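You operate a simulated robot arm through the tools that you are given. There is no shell and no other tool. Be economical: measure what you need, move in short steps, check, and stop when the job is done.

The job below is to be done with a simulated robot arm. You get a single attempt, and the scene is never put back.

## Task
Take the pivot pin and leave it on the low blue table top. Take the blue rub block and leave it on the white card sheet on the packing bench top. Take the white square gauge and put it on top of the green block. Put the fine white block on the low blue table top away on the blue step top. Fetch the steel nut and set it on the wide black ring. Any order will do. Set down upright: pivot pin, white square gauge.

The check looks at the end state, three seconds after you hand in, the way a careful person would. Anything else that was tipped, shoved, dropped, spilled or broken makes it a failure.

## Robot
A 7-joint arm with a vacuum gripper on a trunk, on a base that drives. Base frame: it is fixed to the floor where the robot stands at the start and does not move with it; the origin is under the middle of the robot, x ahead of it, y to its left, z up; the surface under the hand at the start is at about z = 0.86. Lengths are in m, angles in rad, forces in N, time in s.
With the tool pointing down near the work surface it reaches from about 0.1 to 0.8 m from the robot's upright axis, wherever it stands. Its first joint turns from -2.897 to 2.897 rad. Places, roughly: blue rub block (10x6x5 cm) [2.3, 0.1, 0.8]; blue step top (15x258 cm) [-1.62, -1.26, 0.96]; fine white block [3.5, 2.75, 0.75]; green block (10x6x5 cm) [4.1, 0.5, 0.9]; low blue table top [3.2, 2.9, 0.7]; pivot pin (4x4x9 cm) [0.5, 0.2, 0.9]; steel nut (5x5x3 cm) [4.4, 2.9, 0.8]; white card sheet (20x15x2 cm) [5.3, 0.4, 0.9]; white square gauge [3.5, 0.5, 1]; wide black ring (6x6x3 cm) [4.3, 3, 0.8]. Payload 1.88 kg.
Tool frame: the origin (TCP) lies in the middle of the cups' lips, and z points out of the cups. The gripper has 1 cup of 0.032 m across, covering 0.032 by 0.032 m (tool x, y); the bellows give 0.014 m. With the vacuum on, a cup seals on a smooth face that it is pressed against (1 to 4 N); it does not hold porous or soft things. The pull reaches 41 N.
Orientation is told as [roll, pitch, yaw] about the base's x, y, z axes, in that order, counted from this pose: with the cups facing straight down, the tool's x points along the base's -x, its y along +y and its z along -z.

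## Interface
- The arm moves only by the tool nudge_tool. Its argument "commands" is a list of rows, each an object of numbers (a shift or turn left out is 0, a gripper value left out holds the last): "vacuum": the vacuum: 1 switches it on, 0 off; "dx", "dy", "dz": the shift along the base's x, y, z in m; "ax", "ay", "az": the turn, a rotation vector about the base's x, y, z in rad. In form: [{"vacuum": .., "dx": .., "dy": .., "dz": .., "ax": .., "ay": .., "az": ..}, ...]. A call has 1 to 20 rows; each row shifts and turns the commanded pose from where the row before left it. A row lasts 0.2 s, in which the tool goes at most 0.05 m and 0.15 rad; a call with a longer step from one row to the next is refused whole, and so is a gripper value outside its range. Where a pose cannot be reached the arm comes as near as it can. A force on the tool above 40 N (or 10 N above the force at the start of the call, whichever is more), or a blocked arm, ends the call early, and 0.2 s more pass. The pull builds up within a second once a cup has sealed. Time passes only in rows, and 0.2 s behind the last, so rows that do not move give it time. It gives the time, the measured TCP pose, the force on the tool (base axes) and the pull of the vacuum at its end, in the units of the frame above (readings bear some noise), with the torque about the TCP (base axes, N m) and any sound that the robot's microphone picked up.
- Cameras (640 x 400 px; columns grow to the right, rows downward): "scene" is now at [0.0166, 0.1902, 1.4441]; the picture's right is [0.32, -0.95, 0.00], its down [-0.67, -0.22, -0.71] and it looks along [0.67, 0.22, -0.70] (base axes); focal length 287 px, centre (320, 200). "wrist" rides on the gripper at [0.082, 0.014, -0.216] in the tool frame; the picture's right is [-0.17, 0.99, 0.00], its down [-0.91, -0.15, -0.37] and it looks along [-0.37, -0.06, 0.93] (tool axes); focal length 243 px, centre (320, 200). There is no depth. A picture from a camera that has moved, and an enlarged one, comes with that camera's place and axes in the base frame and with its lens.
- snapshot(camera): a new picture of that camera. It takes no simulated time.
- lift_body(by): slides the trunk up (or, below 0, down) by that many m; the arm and the scene camera ride with it, the base frame stays. It gives what a move gives, with no picture.
- drive_base(legs): drives the robot by 1 to 6 legs, each [ahead, left, turn to the left] in m, m and rad, along the robot's own axes; the way and the turn of a leg run together, so that a leg with both is an arc; at most 1.5 m and 3.142 rad a leg. The arm and the cameras ride along, it lands a little off, and it stops where it bumps. It gives what a move gives.
- pan_tilt(pan, tilt): turns the head with the scene camera to pan (to the left, within 2.705 rad either way) and tilt (down, from -0.506 to 1.204), counted from straight ahead of the robot. It gives what a move gives.
- enlarge(camera, box): a new picture of the part [left, top, right, bottom] of that camera's present view, enlarged. It takes no simulated time.
- close_job(): hands the job in; it is judged then, once.

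Work in short steps. Places have to be worked out from the pictures, the camera data and where the tool is seen: move nearer, look again, correct. Check each grasp and each placing, and mend what went wrong. You have 165 turns and 128 pictures in all, those below and enlarged ones among them. Switch the vacuum off and draw the arm clear of the work before you hand the job in, unless the task says otherwise; then end with one line.

The tools are called after "Request:" by a JSON object that holds its "fn" and its "kwargs". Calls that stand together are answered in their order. nudge_tool: Moves the arm, as the interface text tells. Its arguments: {"type":"object","properties":{"commands":{"type":"array"}},"required":["commands"]} The other tools are called the same way: lift_body (by) slides the trunk up or down; drive_base (legs) drives the base; pan_tilt (pan, tilt) turns the head that bears the scene camera; snapshot (camera) takes a picture; enlarge (camera, box) takes an enlarged picture of a part of a camera's view; close_job () hands the job in.

At the start:

```text
t: 0.0
position: [0.4054, 0.2907, 1.0922]
tcp_rot: [0.0, 0.0, -0.001]
force: [0.4, -0.6, -0.3]
wrist_torque: [-0.03, 0.03, -0.02]
pull: 0.1
trunk travel left (down, up): [-0.4, 0.19]
robot x, y, heading: [0.0, 0.0021, 0.001]
head pan, tilt: [0.321, 0.782]
```

scene: 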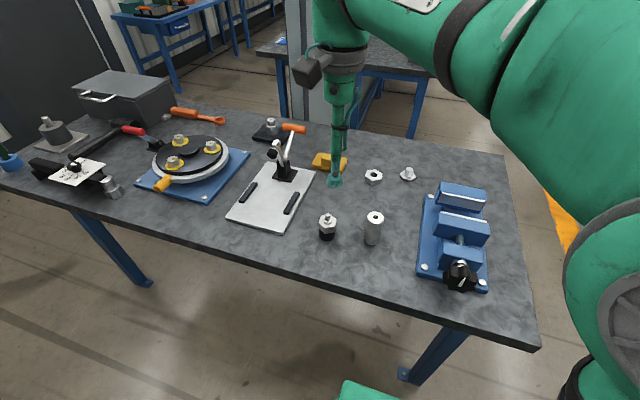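
wrist: 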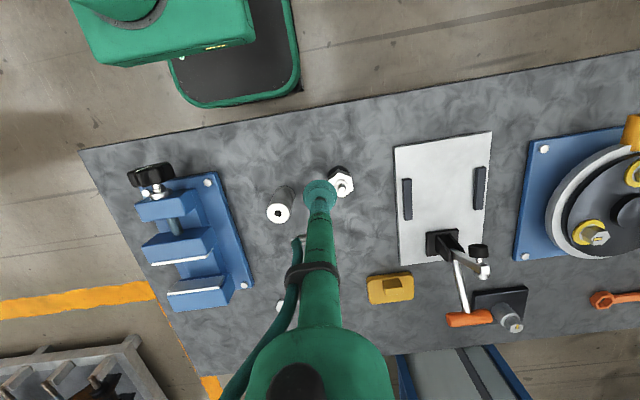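

The pivot pin looks like the grey cylinder near the tool; I enlarge both views to see its top.

Request:
{"fn": "enlarge", "kwargs": {"camera": "scene", "box": [290, 150, 450, 250]}}

Request:
{"fn": "enlarge", "kwargs": {"camera": "wrist", "box": [240, 150, 400, 250]}}

```text
4.00 times, centred on (370, 200) of scene
camera zoom: at [0.0166, 0.1902, 1.4441], right [0.32, -0.95, 0.0], down [-0.67, -0.22, -0.71], along [0.67, 0.22, -0.7], focal length 1150 px, centre (120, 200)
```

zoom: 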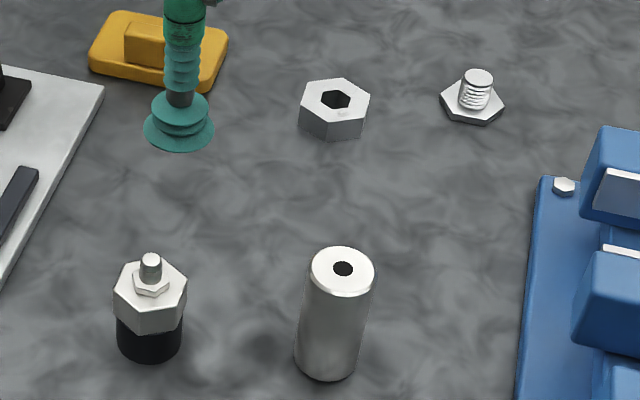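

```text
4.00 times, centred on (320, 200) of wrist
camera zoom: at [0.3232, 0.3034, 1.3098], right [0.17, 0.99, 0.0], down [0.91, -0.15, 0.37], along [0.37, -0.06, -0.93], focal length 970 px, centre (320, 200)
```

zoom: 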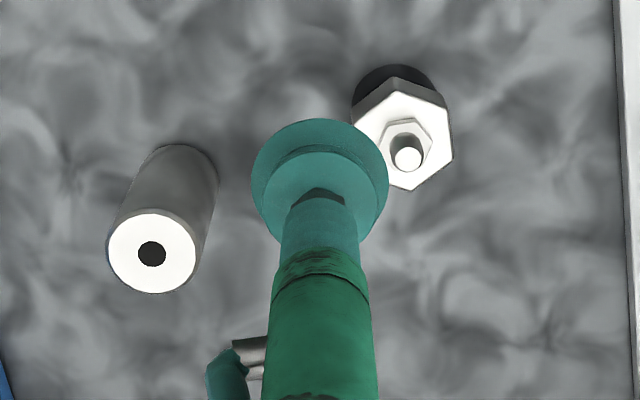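

Two views put the pin's top at about (0.477, 0.208, 0.95). I move over it, stop some 3 cm above, and look again.

Request:
{"fn": "nudge_tool", "kwargs": {"commands": [{"dx": 0.036, "dy": -0.03}, {"dx": 0.0355, "dy": -0.03}, {"dy": -0.0227}, {"dz": -0.04}, {"dz": -0.04}, {"dz": -0.03}]}}

Request:
{"fn": "enlarge", "kwargs": {"camera": "scene", "box": [300, 150, 460, 250]}}

Request:
{"fn": "enlarge", "kwargs": {"camera": "wrist", "box": [240, 150, 400, 250]}}

```text
t: 1.4
position: [0.4782, 0.2091, 0.9809]
tcp_rot: [0.0, -0.003, -0.001]
force: [-0.2, 0.5, -0.3]
wrist_torque: [0.01, 0.0, 0.02]
pull: 0.0
trunk travel left (down, up): [-0.4, 0.19]
robot x, y, heading: [-0.0025, 0.002, -0.002]
head pan, tilt: [0.321, 0.782]
```

```text
4.00 times, centred on (380, 200) of scene
camera zoom: at [0.0166, 0.1902, 1.4441], right [0.32, -0.95, 0.0], down [-0.67, -0.22, -0.71], along [0.67, 0.22, -0.7], focal length 1150 px, centre (80, 200)
```

zoom: 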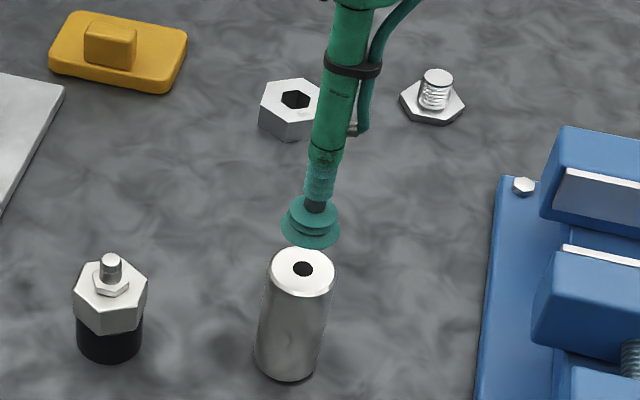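

```text
4.00 times, centred on (320, 200) of wrist
camera zoom: at [0.395, 0.2211, 1.1997], right [0.17, 0.99, 0.0], down [0.91, -0.15, 0.38], along [0.37, -0.06, -0.93], focal length 970 px, centre (320, 200)
```

zoom: 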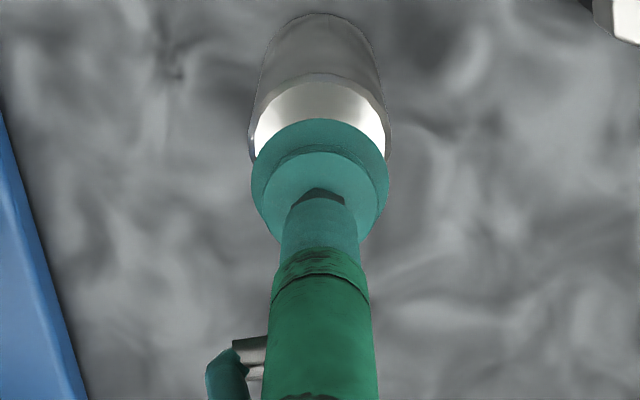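

The cup is seen where the pose says; the hole's centre lies about 2 mm toward the robot. I correct, switch on and go down gently.

Request:
{"fn": "nudge_tool", "kwargs": {"commands": [{"vacuum": 1, "dx": -0.0018, "dy": -0.001, "dz": -0.02}, {"dz": -0.007}, {"dz": -0.003}, {"dz": -0.003}, {}, {}, {}]}}

```text
t: 3.0
position: [0.4765, 0.2087, 0.9489]
tcp_rot: [-0.001, -0.001, -0.001]
force: [0.7, 0.5, -0.8]
wrist_torque: [0.01, 0.01, 0.01]
pull: 40.5
trunk travel left (down, up): [-0.4, 0.19]
robot x, y, heading: [0.0004, 0.001, -0.004]
head pan, tilt: [0.321, 0.782]
```

Sealed with full pull. I lift and check with the camera.

Request:
{"fn": "nudge_tool", "kwargs": {"commands": [{"dz": 0.02}, {"dz": 0.04}, {"dz": 0.04}, {"dz": 0.04}, {}]}}

Request:
{"fn": "snapshot", "kwargs": {"camera": "scene"}}

```text
t: 4.2
position: [0.4751, 0.2077, 1.0874]
tcp_rot: [-0.002, 0.0, -0.001]
force: [0.3, -0.8, -7.7]
wrist_torque: [0.03, 0.03, 0.01]
pull: 40.3
trunk travel left (down, up): [-0.4, 0.19]
robot x, y, heading: [0.0009, -0.0011, -0.004]
head pan, tilt: [0.321, 0.782]
```

```text
121 pictures are left
camera scene: at [0.0168, 0.1902, 1.444], right [0.32, -0.95, 0.0], down [-0.67, -0.22, -0.71], along [0.67, 0.22, -0.7], focal length 287 px, centre (320, 200)
```

scene: 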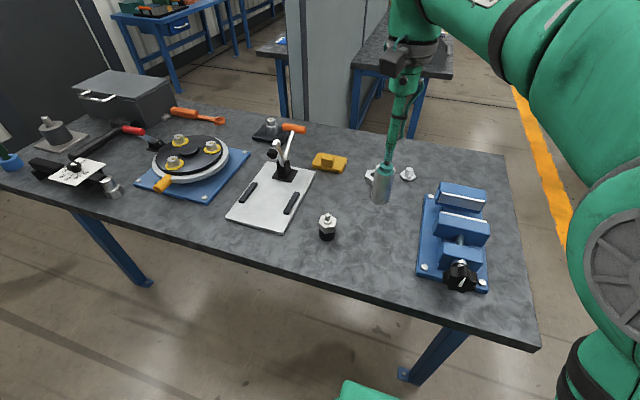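

The pin is held. Now I look around to plan the drive.

Request:
{"fn": "pan_tilt", "kwargs": {"pan": 0.0, "tilt": 0.2}}

Request:
{"fn": "snapshot", "kwargs": {"camera": "scene"}}

Request:
{"fn": "pan_tilt", "kwargs": {"pan": 0.9, "tilt": 0.2}}

Request:
{"fn": "snapshot", "kwargs": {"camera": "scene"}}

Request:
{"fn": "pan_tilt", "kwargs": {"pan": -0.9, "tilt": 0.2}}

Request:
{"fn": "snapshot", "kwargs": {"camera": "scene"}}

Request:
{"fn": "pan_tilt", "kwargs": {"pan": -2.3, "tilt": 0.2}}

Request:
{"fn": "snapshot", "kwargs": {"camera": "scene"}}

```text
t: 5.2
position: [0.4763, 0.2083, 1.0879]
tcp_rot: [-0.001, 0.0, 0.0]
force: [0.6, -0.2, -7.4]
wrist_torque: [0.0, 0.0, 0.01]
pull: 40.5
trunk travel left (down, up): [-0.4, 0.19]
robot x, y, heading: [0.0015, 0.0007, -0.0]
head pan, tilt: [0.0, 0.201]
```

```text
120 pictures are left
camera scene: at [0.0328, 0.1645, 1.4962], right [0.0, -1.0, 0.0], down [-0.2, 0.0, -0.98], along [0.98, 0.0, -0.2], focal length 287 px, centre (320, 200)
```

scene: 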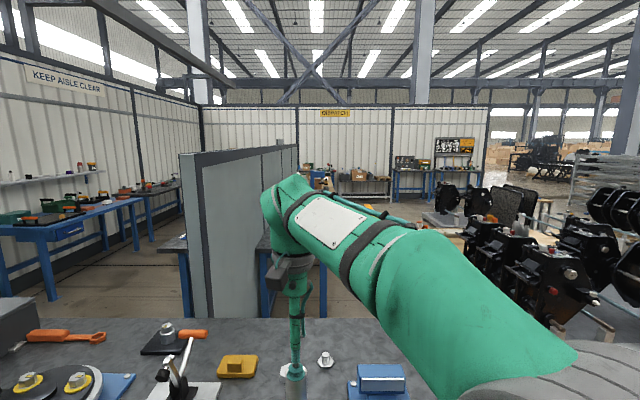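

```text
t: 6.4
position: [0.4752, 0.2072, 1.0872]
tcp_rot: [-0.002, -0.001, 0.002]
force: [0.3, -0.3, -7.3]
wrist_torque: [0.0, 0.03, -0.02]
pull: 40.5
trunk travel left (down, up): [-0.4, 0.19]
robot x, y, heading: [-0.0006, -0.0028, 0.001]
head pan, tilt: [0.901, 0.201]
```

```text
119 pictures are left
camera scene: at [-0.0025, 0.2375, 1.4962], right [0.78, -0.62, 0.0], down [-0.12, -0.16, -0.98], along [0.61, 0.77, -0.2], focal length 287 px, centre (320, 200)
```

scene: 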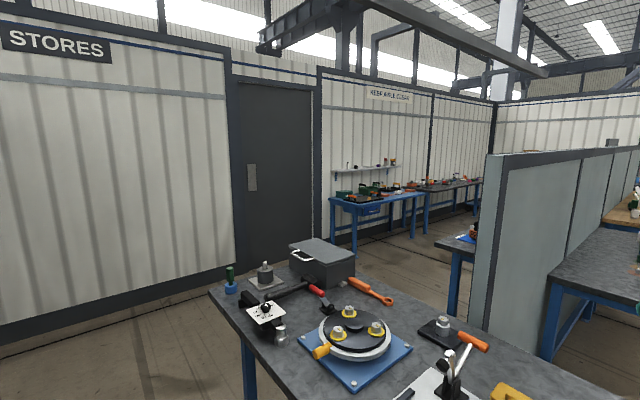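

```text
t: 8.2
position: [0.4755, 0.2078, 1.0875]
tcp_rot: [0.0, 0.001, 0.0]
force: [-0.4, -0.1, -8.5]
wrist_torque: [0.02, 0.04, 0.03]
pull: 40.4
trunk travel left (down, up): [-0.4, 0.19]
robot x, y, heading: [0.0001, -0.0017, -0.002]
head pan, tilt: [-0.901, 0.201]
```

```text
118 pictures are left
camera scene: at [-0.0025, 0.0915, 1.4963], right [-0.78, -0.62, 0.0], down [-0.12, 0.16, -0.98], along [0.61, -0.77, -0.2], focal length 287 px, centre (320, 200)
```

scene: 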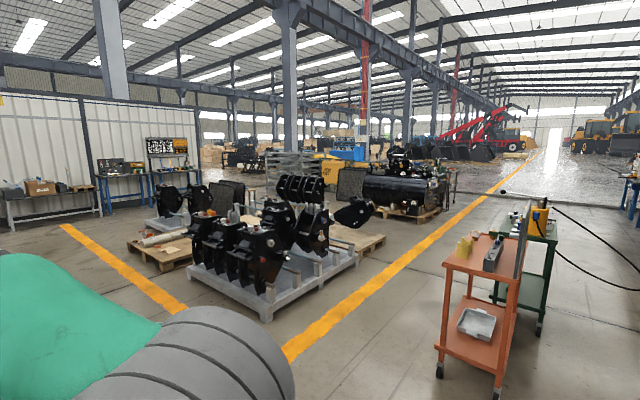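

```text
t: 9.7
position: [0.4755, 0.2062, 1.0871]
tcp_rot: [-0.001, 0.0, -0.001]
force: [-0.2, 0.1, -8.5]
wrist_torque: [0.03, 0.01, 0.04]
pull: 40.4
trunk travel left (down, up): [-0.4, 0.19]
robot x, y, heading: [-0.0002, -0.001, 0.001]
head pan, tilt: [-2.3, 0.201]
```

```text
117 pictures are left
camera scene: at [-0.1225, 0.095, 1.4963], right [-0.75, 0.67, 0.0], down [0.13, 0.15, -0.98], along [-0.65, -0.73, -0.2], focal length 287 px, centre (320, 200)
```

scene: 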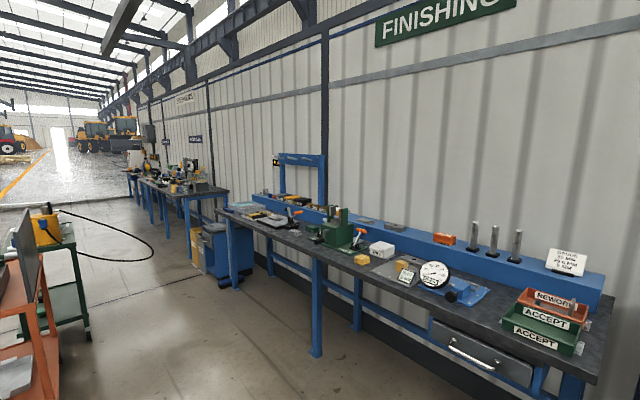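

The aisle on the right side looks clear down to y≈-0.9, and there is a gap between this bench and the divider. I lift a little, back off, slide to the right, and look into the gap.

Request:
{"fn": "nudge_tool", "kwargs": {"commands": [{"dz": 0.05}, {"dz": 0.04}]}}

Request:
{"fn": "drive_base", "kwargs": {"legs": [[-0.4, 0, 0], [0, -0.75, 0]]}}

Request:
{"fn": "pan_tilt", "kwargs": {"pan": 0.5, "tilt": 0.4}}

Request:
{"fn": "snapshot", "kwargs": {"camera": "scene"}}

```text
t: 10.3
position: [0.4749, 0.2062, 1.1776]
tcp_rot: [0.001, 0.002, -0.001]
force: [-0.5, -0.2, -6.7]
wrist_torque: [0.0, -0.01, 0.03]
pull: 40.7
trunk travel left (down, up): [-0.4, 0.19]
robot x, y, heading: [0.002, 0.0006, -0.006]
head pan, tilt: [-2.3, 0.201]
```

```text
t: 16.5
position: [0.0708, -0.5436, 1.1772]
tcp_rot: [0.001, -0.001, -0.002]
force: [-0.2, 0.4, -7.7]
wrist_torque: [0.03, 0.07, -0.01]
pull: 40.7
trunk travel left (down, up): [-0.4, 0.19]
robot x, y, heading: [-0.4051, -0.7493, -0.004]
head pan, tilt: [-2.3, 0.201]
```

```text
t: 19.0
position: [0.071, -0.5446, 1.1764]
tcp_rot: [0.0, 0.0, 0.0]
force: [0.1, 0.0, -7.2]
wrist_torque: [0.01, 0.01, 0.01]
pull: 41.0
trunk travel left (down, up): [-0.4, 0.19]
robot x, y, heading: [-0.4015, -0.7477, -0.003]
head pan, tilt: [0.499, 0.4]
```

```text
116 pictures are left
camera scene: at [-0.3843, -0.5399, 1.4777], right [0.48, -0.88, 0.0], down [-0.34, -0.19, -0.92], along [0.81, 0.44, -0.39], focal length 287 px, centre (320, 200)
```

scene: 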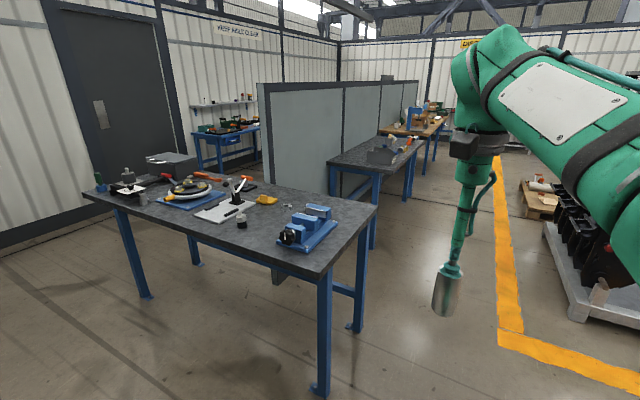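

Path ahead is clear. I drive ahead to x≈1.35 along y≈-0.75 and turn to face the gap.

Request:
{"fn": "drive_base", "kwargs": {"legs": [[1.2, -0.05, 0], [0.55, 0, 0], [0, 0, 1.571]]}}

Request:
{"fn": "pan_tilt", "kwargs": {"pan": 0.0, "tilt": 0.5}}

Request:
{"fn": "snapshot", "kwargs": {"camera": "scene"}}

Request:
{"fn": "pan_tilt", "kwargs": {"pan": -0.9, "tilt": 0.4}}

Request:
{"fn": "snapshot", "kwargs": {"camera": "scene"}}

```text
t: 31.6
position: [1.132, -0.3424, 1.1777]
tcp_rot: [0.001, 0.0, 1.563]
force: [0.6, -0.8, -1.0]
wrist_torque: [-0.01, 0.0, 0.03]
pull: 40.9
trunk travel left (down, up): [-0.4, 0.19]
robot x, y, heading: [1.3355, -0.818, 1.562]
head pan, tilt: [0.499, 0.4]
```

```text
t: 32.5
position: [1.1316, -0.3418, 1.1773]
tcp_rot: [0.0, 0.003, 1.563]
force: [0.7, 0.4, -0.4]
wrist_torque: [-0.05, 0.0, 0.01]
pull: 40.3
trunk travel left (down, up): [-0.4, 0.19]
robot x, y, heading: [1.3371, -0.8217, 1.567]
head pan, tilt: [0.0, 0.499]
```

```text
115 pictures are left
camera scene: at [1.1691, -0.7857, 1.4686], right [1.0, -0.01, 0.0], down [0.0, -0.48, -0.88], along [0.01, 0.88, -0.48], focal length 287 px, centre (320, 200)
```

scene: 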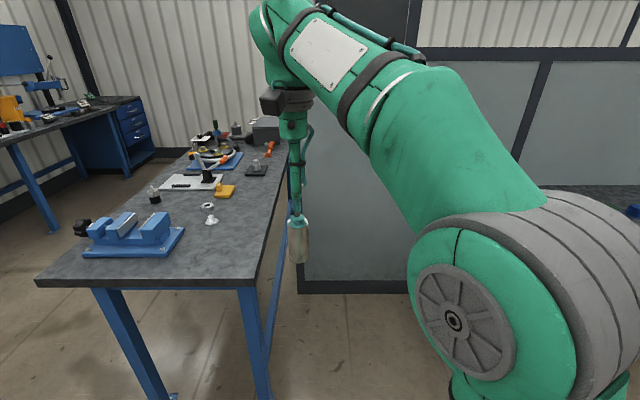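

```text
t: 33.7
position: [1.1323, -0.3408, 1.1769]
tcp_rot: [0.001, 0.001, 1.561]
force: [0.0, -0.3, -0.1]
wrist_torque: [-0.03, -0.03, 0.06]
pull: 40.6
trunk travel left (down, up): [-0.4, 0.19]
robot x, y, heading: [1.3341, -0.8185, 1.567]
head pan, tilt: [-0.901, 0.4]
```

```text
114 pictures are left
camera scene: at [1.2415, -0.8197, 1.4777], right [0.62, -0.79, 0.0], down [-0.31, -0.24, -0.92], along [0.73, 0.57, -0.39], focal length 287 px, centre (320, 200)
```

scene: 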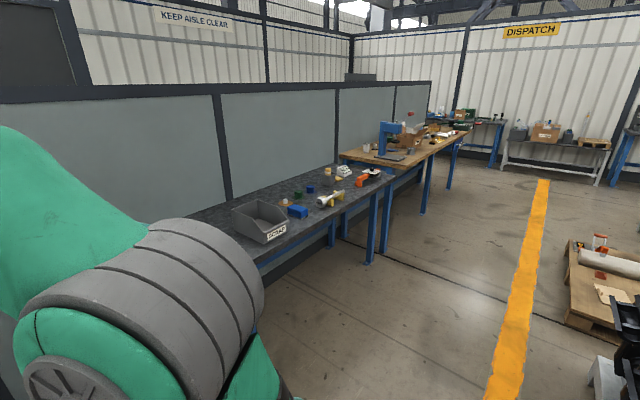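

The divider meets the first bench, so there's no gap here; the left end of the first bench (y≈1.5) is open instead. I keep facing +y and drive sideways around that way.

Request:
{"fn": "drive_base", "kwargs": {"legs": [[0, 1.2, 0], [0, 0.55, 0], [1.4, 0, 0], [1.35, 0, 0]]}}

Request:
{"fn": "pan_tilt", "kwargs": {"pan": -1.3, "tilt": 0.4}}

Request:
{"fn": "snapshot", "kwargs": {"camera": "scene"}}

```text
t: 55.7
position: [-0.7068, 2.4262, 1.1767]
tcp_rot: [0.0, 0.003, 1.612]
force: [-0.3, 0.5, 0.3]
wrist_torque: [-0.02, 0.01, -0.02]
pull: 41.0
trunk travel left (down, up): [-0.4, 0.19]
robot x, y, heading: [-0.4806, 1.9583, 1.612]
head pan, tilt: [-0.901, 0.4]
```

```text
t: 56.5
position: [-0.7077, 2.4264, 1.1773]
tcp_rot: [0.0, 0.004, 1.612]
force: [0.2, -0.1, 1.0]
wrist_torque: [-0.01, -0.01, -0.03]
pull: 40.9
trunk travel left (down, up): [-0.4, 0.19]
robot x, y, heading: [-0.4838, 1.9611, 1.609]
head pan, tilt: [-1.3, 0.4]
```

```text
113 pictures are left
camera scene: at [-0.5551, 1.9217, 1.4777], right [0.31, -0.95, 0.0], down [-0.37, -0.12, -0.92], along [0.88, 0.28, -0.39], focal length 287 px, centre (320, 200)
```

scene: 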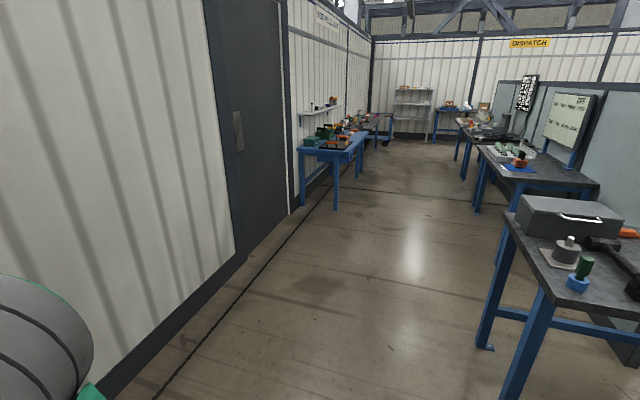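

The left aisle is wide. I straighten and slide along to x≈3.2 in front of the low blue table.

Request:
{"fn": "drive_base", "kwargs": {"legs": [[0, 0, -0.042], [0, -1.4, 0], [0, -1.2, 0], [0, -1.05, 0]]}}

Request:
{"fn": "pan_tilt", "kwargs": {"pan": 0.0, "tilt": 0.6}}

Request:
{"fn": "snapshot", "kwargs": {"camera": "scene"}}

```text
t: 74.7
position: [2.9714, 2.4692, 1.1764]
tcp_rot: [0.0, 0.001, 1.595]
force: [-0.5, -0.3, -0.1]
wrist_torque: [-0.02, -0.01, 0.0]
pull: 40.4
trunk travel left (down, up): [-0.4, 0.19]
robot x, y, heading: [3.1889, 2.0006, 1.597]
head pan, tilt: [-1.3, 0.4]
```

```text
t: 76.2
position: [2.9717, 2.47, 1.1777]
tcp_rot: [0.0, 0.0, 1.595]
force: [0.6, -0.4, -0.2]
wrist_torque: [-0.01, 0.01, 0.03]
pull: 41.0
trunk travel left (down, up): [-0.4, 0.19]
robot x, y, heading: [3.1876, 1.9974, 1.603]
head pan, tilt: [0.0, 0.6]
```

```text
112 pictures are left
camera scene: at [3.0244, 2.0242, 1.4595], right [1.0, 0.03, 0.0], down [0.01, -0.56, -0.82], along [-0.02, 0.82, -0.57], focal length 287 px, centre (320, 200)
```

scene: 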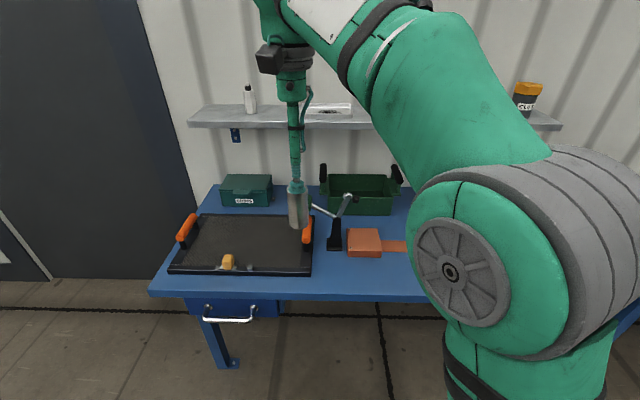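

I see the blue table; much is hidden by the arm. I look with the wrist camera and the head panned right.

Request:
{"fn": "snapshot", "kwargs": {"camera": "wrist"}}

Request:
{"fn": "pan_tilt", "kwargs": {"pan": -1.0, "tilt": 0.6}}

Request:
{"fn": "snapshot", "kwargs": {"camera": "scene"}}

```text
111 pictures are left
camera wrist: at [2.9598, 2.3867, 1.3951], right [-0.99, 0.14, 0.0], down [0.13, 0.92, 0.37], along [0.05, 0.37, -0.93], focal length 243 px, centre (320, 200)
```

wrist: 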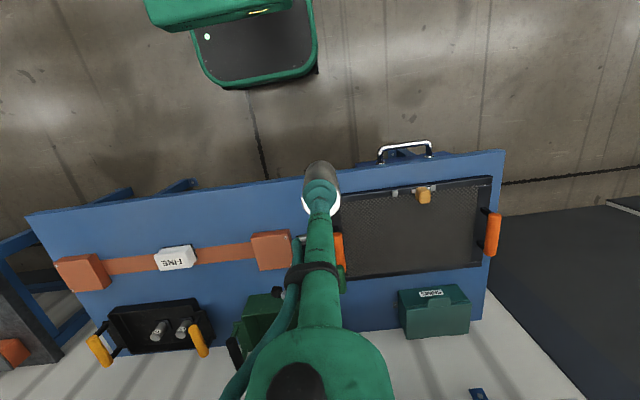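

```text
t: 77.4
position: [2.9721, 2.47, 1.1774]
tcp_rot: [0.001, 0.001, 1.597]
force: [-1.1, 0.2, 0.7]
wrist_torque: [-0.04, 0.05, 0.02]
pull: 40.6
trunk travel left (down, up): [-0.4, 0.19]
robot x, y, heading: [3.1921, 2.0, 1.595]
head pan, tilt: [-1.0, 0.6]
```

```text
110 pictures are left
camera scene: at [3.0997, 1.9855, 1.4595], right [0.56, -0.83, 0.0], down [-0.47, -0.32, -0.83], along [0.68, 0.46, -0.56], focal length 287 px, centre (320, 200)
```

scene: 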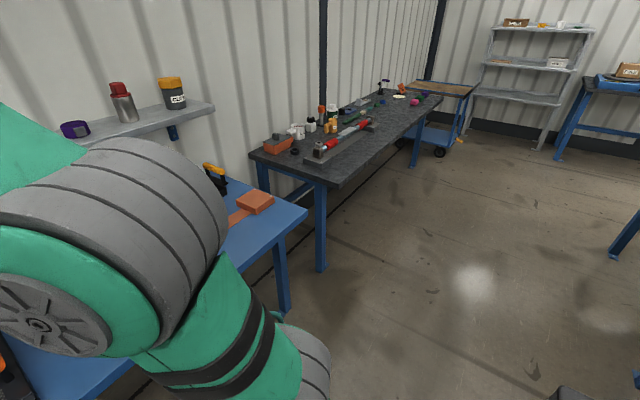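

The front strip of the table between the tray and the orange strip is free; I choose (3.22, 2.68) for the pin. I lower the trunk and move there.

Request:
{"fn": "lift_body", "kwargs": {"by": -0.16}}

Request:
{"fn": "nudge_tool", "kwargs": {"commands": [{"dx": 0.045, "dy": 0.0}, {"dx": 0.04, "dy": 0.025}, {"dx": 0.04, "dy": 0.025}, {"dx": 0.04, "dy": 0.025}, {"dx": 0.04, "dy": 0.025}, {"dx": 0.04, "dy": 0.025}, {"dy": 0.04}, {"dy": 0.045}, {}]}}

Request:
{"fn": "snapshot", "kwargs": {"camera": "wrist"}}

Request:
{"fn": "pan_tilt", "kwargs": {"pan": -0.2, "tilt": 0.8}}

Request:
{"fn": "snapshot", "kwargs": {"camera": "scene"}}

```text
t: 79.2
position: [2.9725, 2.4685, 1.0162]
tcp_rot: [0.001, 0.002, 1.595]
force: [0.7, -0.2, 0.7]
wrist_torque: [-0.05, 0.0, 0.02]
pull: 40.9
trunk travel left (down, up): [-0.24, 0.35]
robot x, y, heading: [3.189, 2.0004, 1.598]
head pan, tilt: [-1.0, 0.6]
```

```text
t: 81.2
position: [3.2153, 2.6555, 0.9938]
tcp_rot: [0.0, -0.001, 1.597]
force: [0.2, 0.6, 0.3]
wrist_torque: [-0.04, -0.01, -0.03]
pull: 40.2
out of reach, approached as far as the arm can: row 8
trunk travel left (down, up): [-0.24, 0.35]
robot x, y, heading: [3.1912, 1.9957, 1.601]
head pan, tilt: [-1.0, 0.6]
```

```text
109 pictures are left
camera wrist: at [3.2044, 2.5719, 1.2123], right [-0.99, 0.14, 0.0], down [0.13, 0.92, 0.38], along [0.05, 0.37, -0.93], focal length 243 px, centre (320, 200)
```

wrist: 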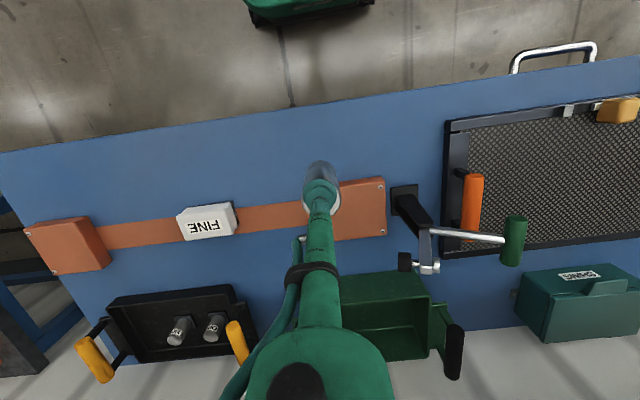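

```text
t: 82.4
position: [3.2165, 2.6555, 0.994]
tcp_rot: [0.0, 0.0, 1.596]
force: [0.7, 0.4, -0.5]
wrist_torque: [-0.04, 0.03, 0.02]
pull: 40.8
trunk travel left (down, up): [-0.24, 0.35]
robot x, y, heading: [3.1842, 2.0016, 1.602]
head pan, tilt: [-0.201, 0.799]
```

```text
108 pictures are left
camera scene: at [3.0409, 2.0154, 1.2826], right [0.98, -0.17, 0.0], down [-0.13, -0.71, -0.7], along [0.12, 0.69, -0.72], focal length 287 px, centre (320, 200)
```

scene: 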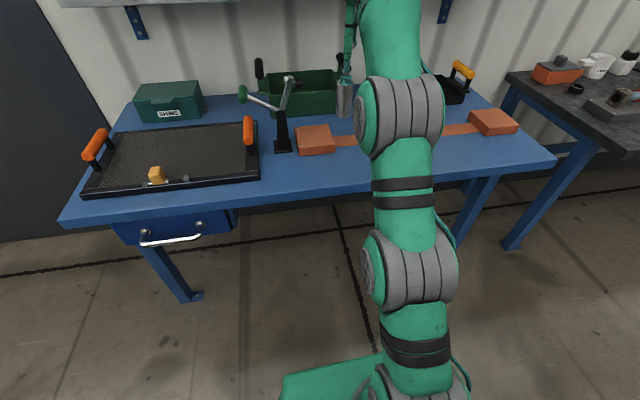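

The arm is near full stretch but (3.215, 2.655) is a clear spot, 8 cm from the edge. I lower in steps from here with a small pull-back.

Request:
{"fn": "nudge_tool", "kwargs": {"commands": [{"dy": -0.02, "dz": -0.02}, {"dz": -0.04}, {"dz": -0.04}, {"dz": -0.04}, {}]}}

```text
t: 83.6
position: [3.2144, 2.6339, 0.8508]
tcp_rot: [-0.001, 0.002, 1.595]
force: [-0.2, 0.2, 0.0]
wrist_torque: [-0.06, 0.02, 0.01]
pull: 41.0
trunk travel left (down, up): [-0.24, 0.35]
robot x, y, heading: [3.1928, 1.9949, 1.597]
head pan, tilt: [-0.201, 0.799]
```

On track; I shift back to y≈2.66 and come down to just above the table.

Request:
{"fn": "nudge_tool", "kwargs": {"commands": [{"dy": 0.025}, {"dz": -0.025}, {"dz": -0.02}, {}]}}

Request:
{"fn": "enlarge", "kwargs": {"camera": "scene", "box": [240, 60, 400, 160]}}

```text
t: 84.6
position: [3.2174, 2.6606, 0.812]
tcp_rot: [-0.001, -0.008, 1.596]
force: [3.2, -5.8, 33.9]
wrist_torque: [0.49, 0.03, -0.05]
pull: 40.6
trunk travel left (down, up): [-0.24, 0.35]
robot x, y, heading: [3.1884, 1.9973, 1.6]
head pan, tilt: [-0.201, 0.799]
```

```text
4.00 times, centred on (320, 110) of scene
camera zoom: at [3.041, 2.0125, 1.2831], right [0.98, -0.17, 0.0], down [-0.12, -0.7, -0.7], along [0.12, 0.69, -0.72], focal length 1150 px, centre (320, 560)
```

zoom: 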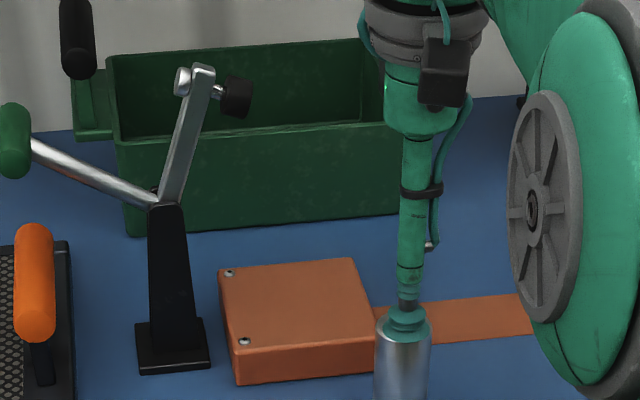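

Contact already (34 N): the table stands a bit higher than thought. I ease up to a light touch and check.

Request:
{"fn": "nudge_tool", "kwargs": {"commands": [{"dz": 0.004}, {"dz": 0.003}, {}]}}

Request:
{"fn": "enlarge", "kwargs": {"camera": "scene", "box": [260, 100, 420, 200]}}

```text
t: 85.4
position: [3.2159, 2.66, 0.8121]
tcp_rot: [-0.002, 0.007, 1.594]
force: [1.8, 0.1, -0.1]
wrist_torque: [0.16, -0.11, -0.05]
pull: 41.1
trunk travel left (down, up): [-0.24, 0.35]
robot x, y, heading: [3.1891, 2.0003, 1.598]
head pan, tilt: [-0.201, 0.799]
```

```text
4.00 times, centred on (340, 150) of scene
camera zoom: at [3.041, 2.0151, 1.2823], right [0.98, -0.17, 0.0], down [-0.12, -0.71, -0.7], along [0.12, 0.69, -0.72], focal length 1150 px, centre (240, 400)
```

zoom: 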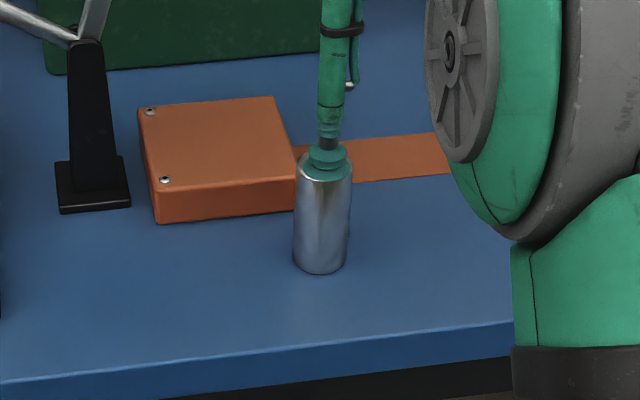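

The pin stands upright on the table at a light touch. I lower 2 mm and release, then rise and look.

Request:
{"fn": "nudge_tool", "kwargs": {"commands": [{"dz": -0.003}, {"vacuum": 0}, {}, {}, {"dz": 0.01}, {"dz": 0.03}, {"dz": 0.04}, {}]}}

Request:
{"fn": "enlarge", "kwargs": {"camera": "scene", "box": [260, 100, 420, 200]}}

```text
t: 87.2
position: [3.2167, 2.6605, 0.8919]
tcp_rot: [0.0, 0.002, 1.597]
force: [0.3, -0.8, 0.8]
wrist_torque: [-0.01, 0.03, -0.01]
pull: 0.1
trunk travel left (down, up): [-0.24, 0.35]
robot x, y, heading: [3.1902, 1.9987, 1.598]
head pan, tilt: [-0.201, 0.799]
```

```text
4.00 times, centred on (340, 150) of scene
camera zoom: at [3.0409, 2.015, 1.2826], right [0.98, -0.17, 0.0], down [-0.12, -0.71, -0.7], along [0.12, 0.69, -0.72], focal length 1150 px, centre (240, 400)
```

zoom: 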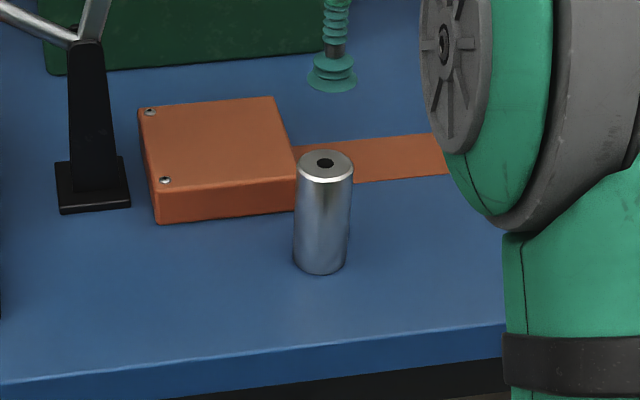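

Pin is placed. I raise the tool, draw it back, lift the trunk a little and drive along to x≈4.35.

Request:
{"fn": "nudge_tool", "kwargs": {"commands": [{"dz": 0.045}, {"dz": 0.045, "dy": -0.02}, {"dz": 0.045, "dy": -0.04}, {"dy": -0.05}, {"dy": -0.05}, {"dy": -0.04}]}}

Request:
{"fn": "lift_body", "kwargs": {"by": 0.1}}

Request:
{"fn": "drive_base", "kwargs": {"legs": [[0, -1.15, 0], [0, 0, -0.03]]}}

Request:
{"fn": "snapshot", "kwargs": {"camera": "wrist"}}

Request:
{"fn": "pan_tilt", "kwargs": {"pan": 0.0, "tilt": 0.6}}

Request:
{"fn": "snapshot", "kwargs": {"camera": "scene"}}

```text
refused: row 3 steps farther than a row can; nothing moved
```

```text
t: 88.5
position: [3.2167, 2.6609, 0.9918]
tcp_rot: [0.0, 0.002, 1.597]
force: [0.0, 0.0, -0.1]
wrist_torque: [0.02, 0.06, -0.01]
pull: 0.1
trunk travel left (down, up): [-0.34, 0.25]
robot x, y, heading: [3.1935, 2.0002, 1.596]
head pan, tilt: [-0.201, 0.799]
```

```text
t: 94.8
position: [4.4117, 2.6855, 0.9934]
tcp_rot: [-0.002, 0.001, 1.559]
force: [0.5, 0.5, 0.1]
wrist_torque: [-0.01, -0.03, 0.01]
pull: 0.1
trunk travel left (down, up): [-0.34, 0.25]
robot x, y, heading: [4.3601, 2.0217, 1.561]
head pan, tilt: [-0.201, 0.799]
```

```text
104 pictures are left
camera wrist: at [4.3967, 2.6037, 1.2108], right [-0.98, 0.18, 0.0], down [0.16, 0.91, 0.37], along [0.07, 0.37, -0.93], focal length 243 px, centre (320, 200)
```

wrist: 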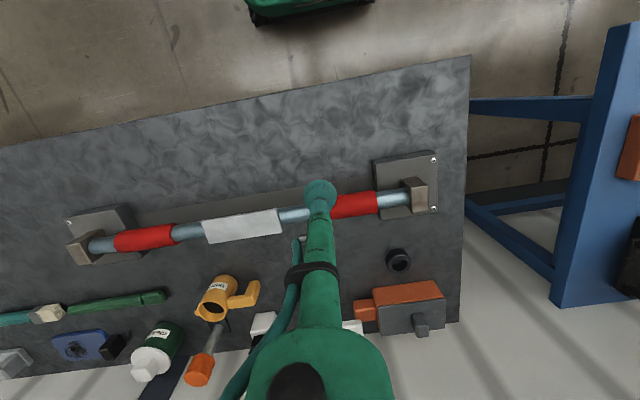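

```text
t: 95.6
position: [4.4114, 2.6843, 0.9932]
tcp_rot: [0.0, 0.0, 1.56]
force: [0.0, 0.4, -0.6]
wrist_torque: [-0.03, 0.02, -0.01]
pull: 0.0
trunk travel left (down, up): [-0.34, 0.25]
robot x, y, heading: [4.3601, 2.0228, 1.554]
head pan, tilt: [0.0, 0.6]
```

```text
103 pictures are left
camera scene: at [4.1969, 2.0564, 1.3995], right [1.0, -0.01, 0.0], down [-0.01, -0.57, -0.82], along [0.01, 0.82, -0.57], focal length 287 px, centre (320, 200)
```

scene: 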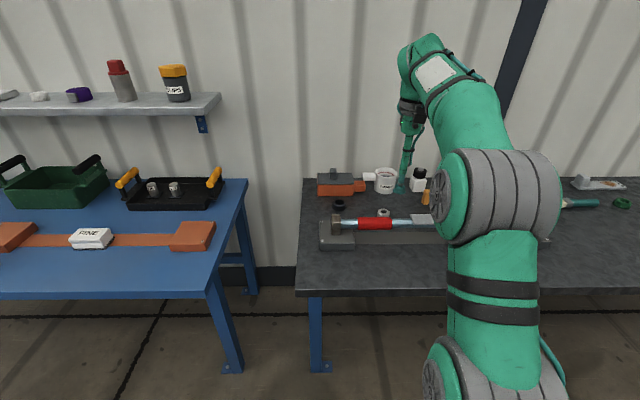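

The black ring and steel nut show on the bench. I enlarge that region.

Request:
{"fn": "enlarge", "kwargs": {"camera": "scene", "box": [300, 160, 460, 260]}}

```text
4.00 times, centred on (380, 210) of scene
camera zoom: at [4.1969, 2.0564, 1.3995], right [1.0, -0.01, 0.0], down [-0.01, -0.57, -0.82], along [0.01, 0.82, -0.57], focal length 1150 px, centre (80, 160)
```

zoom: 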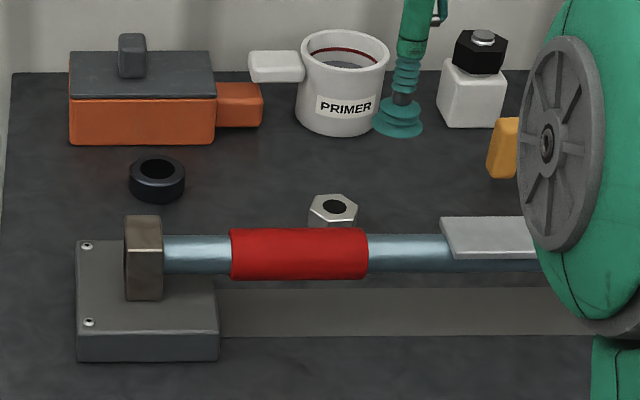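

I estimate the nut at about (4.43, 2.85) and the ring at about (4.28, 2.92). That is beyond reach from here, so I drive ahead 0.18 m, then look again.

Request:
{"fn": "drive_base", "kwargs": {"legs": [[0.18, 0, 0]]}}

Request:
{"fn": "enlarge", "kwargs": {"camera": "scene", "box": [300, 200, 460, 300]}}

Request:
{"fn": "snapshot", "kwargs": {"camera": "wrist"}}

```text
t: 97.1
position: [4.413, 2.8671, 0.9932]
tcp_rot: [0.001, 0.001, 1.559]
force: [0.2, -0.2, 0.1]
wrist_torque: [0.02, -0.03, 0.04]
pull: 0.0
trunk travel left (down, up): [-0.34, 0.25]
robot x, y, heading: [4.3638, 2.2061, 1.562]
head pan, tilt: [0.0, 0.6]
```

```text
4.00 times, centred on (380, 250) of scene
camera zoom: at [4.1988, 2.2375, 1.3995], right [1.0, -0.01, 0.0], down [-0.01, -0.56, -0.83], along [0.01, 0.83, -0.56], focal length 1150 px, centre (80, 0)
```

zoom: 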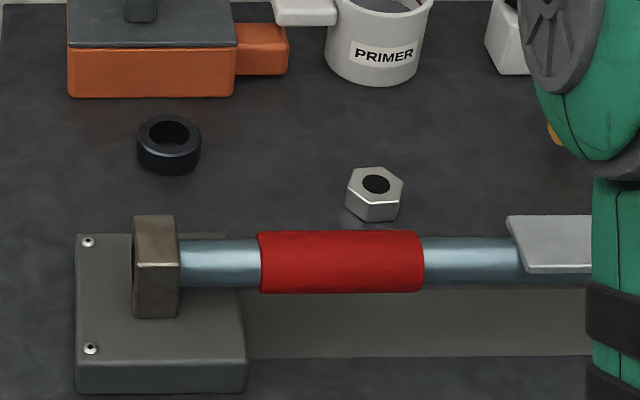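

```text
100 pictures are left
camera wrist: at [4.3992, 2.7847, 1.2107], right [-0.98, 0.18, 0.0], down [0.16, 0.91, 0.37], along [0.07, 0.37, -0.93], focal length 243 px, centre (320, 200)
```

wrist: 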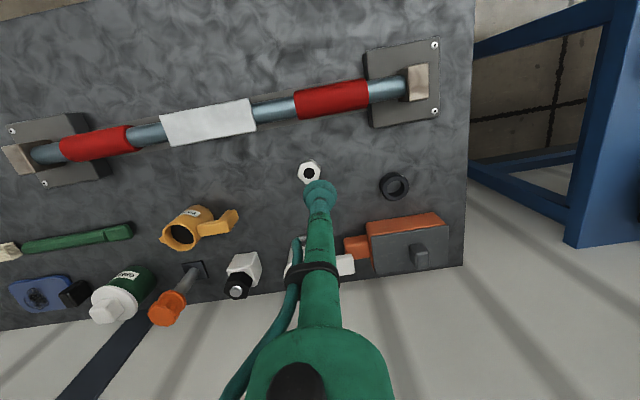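

Triangulating gives the nut's top at about (4.441, 2.900, 0.77) and the ring's at (4.283, 2.960, 0.77). I drive a further 0.1 m ahead with the tool pulled back, then go over the nut.

Request:
{"fn": "nudge_tool", "kwargs": {"commands": [{"dy": -0.04}, {"dy": -0.03}]}}

Request:
{"fn": "drive_base", "kwargs": {"legs": [[0.1, 0, 0]]}}

Request:
{"fn": "snapshot", "kwargs": {"camera": "wrist"}}

```text
t: 97.7
position: [4.4128, 2.7964, 0.9932]
tcp_rot: [0.0, 0.003, 1.557]
force: [-0.4, -0.5, -0.8]
wrist_torque: [0.01, -0.01, 0.0]
pull: 0.0
trunk travel left (down, up): [-0.34, 0.25]
robot x, y, heading: [4.365, 2.2073, 1.559]
head pan, tilt: [0.0, 0.6]
```

```text
t: 98.8
position: [4.4144, 2.8968, 0.9923]
tcp_rot: [-0.001, 0.001, 1.558]
force: [0.6, -0.2, 0.3]
wrist_torque: [-0.01, -0.01, 0.01]
pull: 0.0
trunk travel left (down, up): [-0.34, 0.25]
robot x, y, heading: [4.3664, 2.3057, 1.562]
head pan, tilt: [0.0, 0.6]
```

```text
99 pictures are left
camera wrist: at [4.4001, 2.8148, 1.2102], right [-0.98, 0.18, 0.0], down [0.17, 0.91, 0.37], along [0.07, 0.37, -0.93], focal length 243 px, centre (320, 200)
```

wrist: 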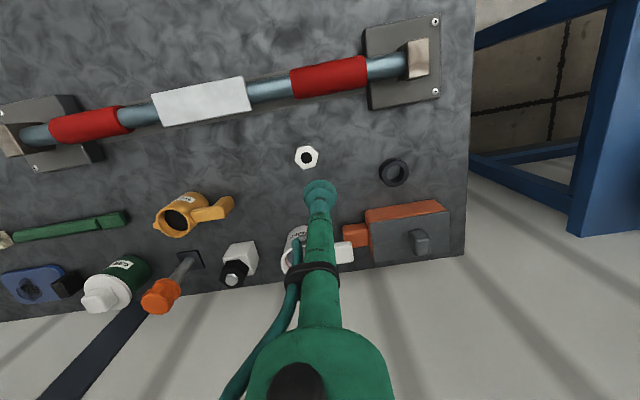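

I move over the nut down to z≈0.84 and compare.

Request:
{"fn": "nudge_tool", "kwargs": {"commands": [{"dx": 0.027, "dy": 0.003}, {"dz": -0.05}, {"dz": -0.05}, {"dz": -0.045}, {}]}}

Request:
{"fn": "enlarge", "kwargs": {"camera": "wrist", "box": [240, 120, 400, 220]}}

Request:
{"fn": "enlarge", "kwargs": {"camera": "scene", "box": [320, 200, 480, 300]}}

```text
t: 100.0
position: [4.4439, 2.9006, 0.8451]
tcp_rot: [-0.001, 0.003, 1.56]
force: [1.1, 0.2, 0.3]
wrist_torque: [-0.02, 0.01, 0.03]
pull: 0.1
trunk travel left (down, up): [-0.34, 0.25]
robot x, y, heading: [4.3636, 2.3048, 1.561]
head pan, tilt: [0.0, 0.6]
```

```text
4.00 times, centred on (320, 170) of wrist
camera zoom: at [4.4285, 2.8181, 1.0629], right [-0.98, 0.18, 0.0], down [0.17, 0.91, 0.37], along [0.07, 0.37, -0.93], focal length 970 px, centre (320, 320)
```

zoom: 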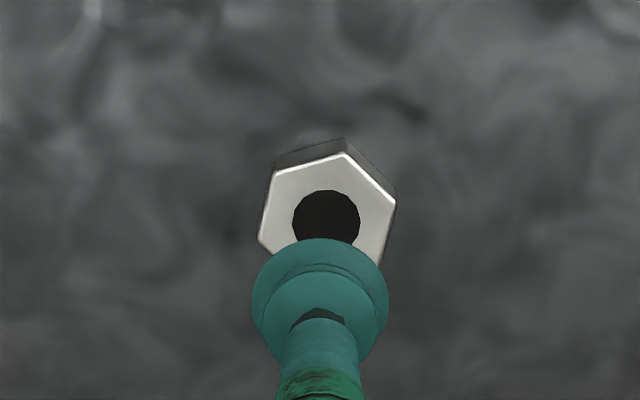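

```text
4.00 times, centred on (400, 250) of scene
camera zoom: at [4.2, 2.3375, 1.3995], right [1.0, -0.01, 0.0], down [-0.01, -0.56, -0.82], along [0.01, 0.82, -0.57], focal length 1150 px, centre (0, 0)
```

zoom: 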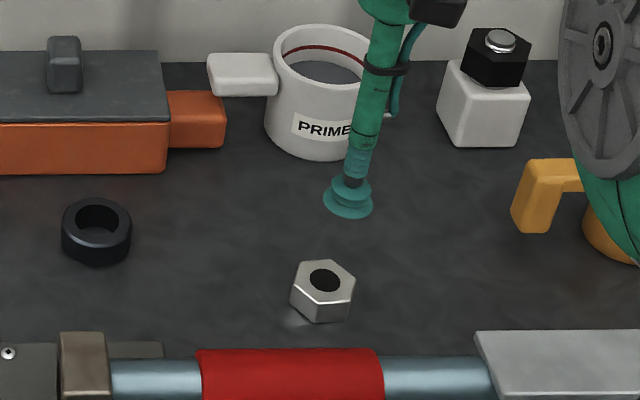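

The cup sits within 3 mm of the nut's hole; the ring-shaped face (r 10.6–20 mm) can take the lip. I shift 3 mm and go down with vacuum.

Request:
{"fn": "nudge_tool", "kwargs": {"commands": [{"vacuum": 1, "dx": -0.003, "dz": -0.045}, {"dz": -0.018}, {"dz": -0.006}, {"dz": -0.004}, {}, {}]}}

```text
t: 101.4
position: [4.4391, 2.8994, 0.7727]
tcp_rot: [0.0, 0.001, 1.56]
force: [-0.2, -0.1, -0.3]
wrist_torque: [-0.01, -0.02, -0.01]
pull: 0.1
trunk travel left (down, up): [-0.34, 0.25]
robot x, y, heading: [4.3669, 2.3047, 1.556]
head pan, tilt: [0.0, 0.6]
```

No contact yet at 0.773; I continue in fine steps.

Request:
{"fn": "nudge_tool", "kwargs": {"commands": [{"dz": -0.003}, {"dz": -0.003}, {}, {}, {}]}}

```text
t: 102.6
position: [4.44, 2.9005, 0.7676]
tcp_rot: [0.0, 0.0, 1.558]
force: [-0.3, 0.4, 0.3]
wrist_torque: [0.02, 0.03, 0.03]
pull: 0.0
trunk travel left (down, up): [-0.34, 0.25]
robot x, y, heading: [4.3669, 2.3047, 1.559]
head pan, tilt: [0.0, 0.6]
```

Request:
{"fn": "nudge_tool", "kwargs": {"commands": [{"dz": -0.003}, {"dz": -0.003}, {}, {}, {}]}}

Request:
{"fn": "enlarge", "kwargs": {"camera": "scene", "box": [360, 230, 440, 280]}}

```text
t: 103.8
position: [4.4394, 2.8992, 0.7622]
tcp_rot: [0.0, 0.0, 1.558]
force: [-0.8, 0.7, 5.0]
wrist_torque: [0.03, -0.02, 0.01]
pull: 40.2
trunk travel left (down, up): [-0.34, 0.25]
robot x, y, heading: [4.3635, 2.307, 1.559]
head pan, tilt: [0.0, 0.6]
```

```text
8.00 times, centred on (400, 255) of scene
camera zoom: at [4.1999, 2.3371, 1.3995], right [1.0, -0.01, 0.0], down [-0.01, -0.56, -0.83], along [0.01, 0.83, -0.56], focal length 2299 px, centre (-320, -240)
```

zoom: 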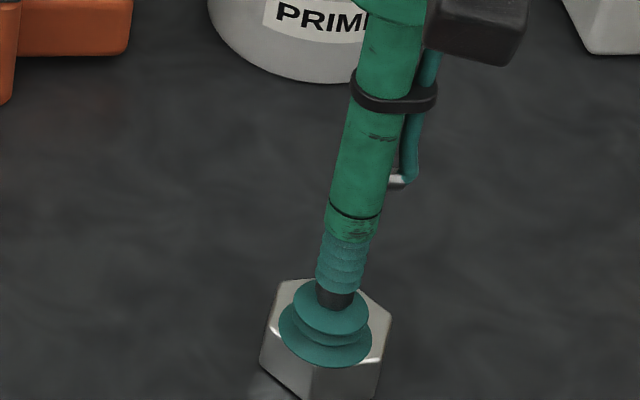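

Sealed, with the nut's top at 0.764. I lift it 8 cm and enlarge the ring to fix its centre.

Request:
{"fn": "nudge_tool", "kwargs": {"commands": [{"dz": 0.02}, {"dz": 0.03}, {"dz": 0.03}, {}]}}

Request:
{"fn": "enlarge", "kwargs": {"camera": "scene", "box": [310, 230, 390, 280]}}

Request:
{"fn": "enlarge", "kwargs": {"camera": "wrist", "box": [300, 100, 460, 200]}}

```text
t: 104.8
position: [4.4389, 2.8985, 0.8427]
tcp_rot: [0.0, 0.001, 1.557]
force: [-0.5, 0.6, -1.8]
wrist_torque: [0.03, -0.04, -0.01]
pull: 40.4
trunk travel left (down, up): [-0.34, 0.25]
robot x, y, heading: [4.3628, 2.3091, 1.561]
head pan, tilt: [0.0, 0.6]
```

```text
8.00 times, centred on (350, 255) of scene
camera zoom: at [4.2, 2.3372, 1.3995], right [1.0, -0.01, 0.0], down [-0.01, -0.56, -0.83], along [0.01, 0.83, -0.56], focal length 2299 px, centre (80, -240)
```

zoom: 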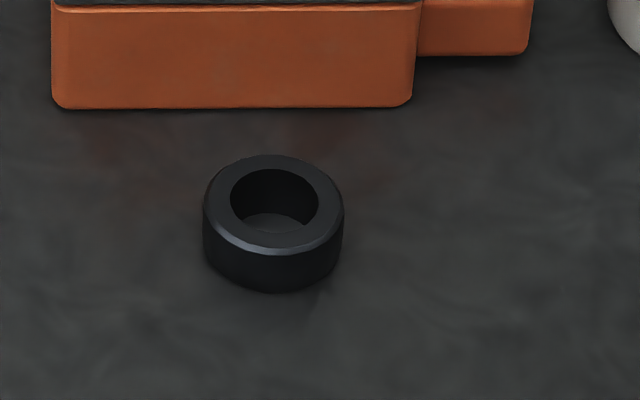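

```text
4.00 times, centred on (380, 150) of wrist
camera zoom: at [4.4235, 2.8159, 1.0608], right [-0.98, 0.18, 0.0], down [0.16, 0.91, 0.37], along [0.07, 0.37, -0.93], focal length 970 px, centre (80, 400)
```

zoom: 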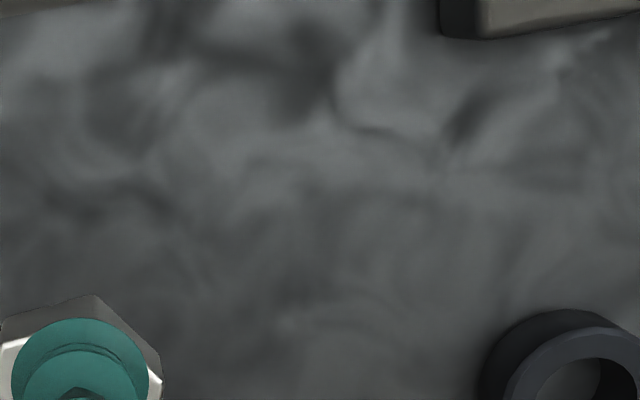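

Ring centre ≈ (4.281, 2.961). I carry the nut over it and look before lowering.

Request:
{"fn": "nudge_tool", "kwargs": {"commands": [{"dx": -0.04, "dy": 0.015}, {"dx": -0.04, "dy": 0.015}, {"dx": -0.04, "dy": 0.015}, {"dx": -0.038, "dy": 0.0165}, {"dz": -0.025}, {}]}}

Request:
{"fn": "enlarge", "kwargs": {"camera": "scene", "box": [310, 220, 390, 270]}}

Request:
{"fn": "enlarge", "kwargs": {"camera": "wrist", "box": [240, 120, 400, 220]}}

```text
t: 106.2
position: [4.2823, 2.9635, 0.8169]
tcp_rot: [0.0, 0.002, 1.559]
force: [-1.1, -0.8, -0.5]
wrist_torque: [-0.01, -0.01, 0.0]
pull: 41.0
trunk travel left (down, up): [-0.34, 0.25]
robot x, y, heading: [4.3649, 2.3071, 1.559]
head pan, tilt: [0.0, 0.6]
```

```text
8.00 times, centred on (350, 245) of scene
camera zoom: at [4.1999, 2.3374, 1.3995], right [1.0, -0.01, 0.0], down [-0.01, -0.56, -0.83], along [0.01, 0.82, -0.56], focal length 2299 px, centre (80, -160)
```

zoom: 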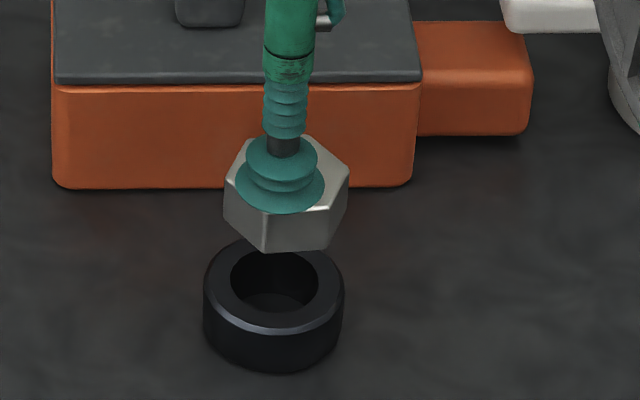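

```text
4.00 times, centred on (320, 170) of wrist
camera zoom: at [4.2665, 2.8802, 1.0349], right [-0.98, 0.18, 0.0], down [0.17, 0.91, 0.37], along [0.07, 0.37, -0.93], focal length 970 px, centre (320, 320)
```

zoom: 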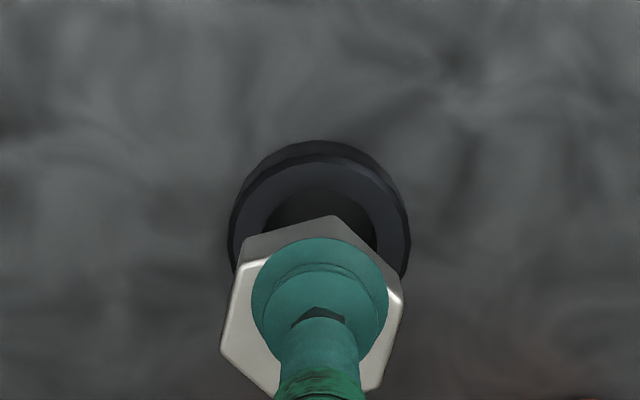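

The nut is over the ring within a millimetre or two. I lower gently to contact.

Request:
{"fn": "nudge_tool", "kwargs": {"commands": [{"dx": -0.0015, "dz": -0.015}, {"dz": -0.005}, {"dz": -0.002}, {}]}}

```text
t: 107.2
position: [4.2794, 2.9624, 0.7954]
tcp_rot: [0.001, 0.0, 1.558]
force: [-0.1, -0.2, -1.1]
wrist_torque: [0.05, -0.01, -0.02]
pull: 40.5
trunk travel left (down, up): [-0.34, 0.25]
robot x, y, heading: [4.3637, 2.3075, 1.558]
head pan, tilt: [0.0, 0.6]
```

Request:
{"fn": "nudge_tool", "kwargs": {"commands": [{"dz": -0.002}, {"dz": -0.002}, {}]}}

Request:
{"fn": "enlarge", "kwargs": {"camera": "scene", "box": [310, 220, 390, 270]}}

```text
t: 108.0
position: [4.2801, 2.9616, 0.7922]
tcp_rot: [0.0, 0.003, 1.558]
force: [-0.7, -0.2, -1.3]
wrist_torque: [0.02, 0.0, 0.0]
pull: 40.7
trunk travel left (down, up): [-0.34, 0.25]
robot x, y, heading: [4.3643, 2.3052, 1.561]
head pan, tilt: [0.0, 0.6]
```

```text
8.00 times, centred on (350, 245) of scene
camera zoom: at [4.2, 2.3374, 1.3995], right [1.0, -0.01, 0.0], down [-0.01, -0.56, -0.83], along [0.01, 0.82, -0.56], focal length 2299 px, centre (80, -160)
```

zoom: 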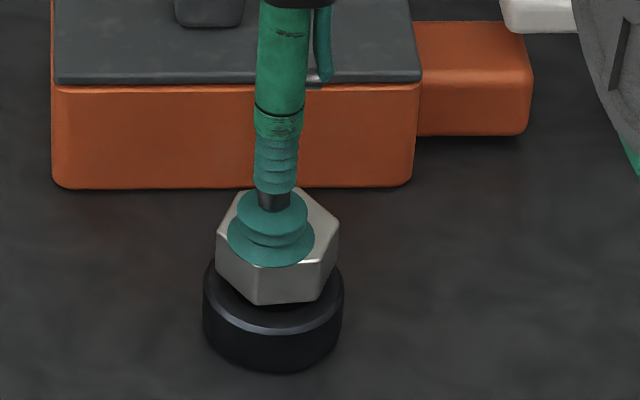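

Still hanging. I keep lowering until the force rises.

Request:
{"fn": "nudge_tool", "kwargs": {"commands": [{"dz": -0.002}, {"dz": -0.002}, {}]}}

```text
t: 108.8
position: [4.2794, 2.9619, 0.7867]
tcp_rot: [0.002, 0.002, 1.559]
force: [-0.2, -0.1, -0.5]
wrist_torque: [-0.03, -0.01, -0.01]
pull: 40.9
trunk travel left (down, up): [-0.34, 0.25]
robot x, y, heading: [4.3616, 2.3058, 1.558]
head pan, tilt: [0.0, 0.6]
```

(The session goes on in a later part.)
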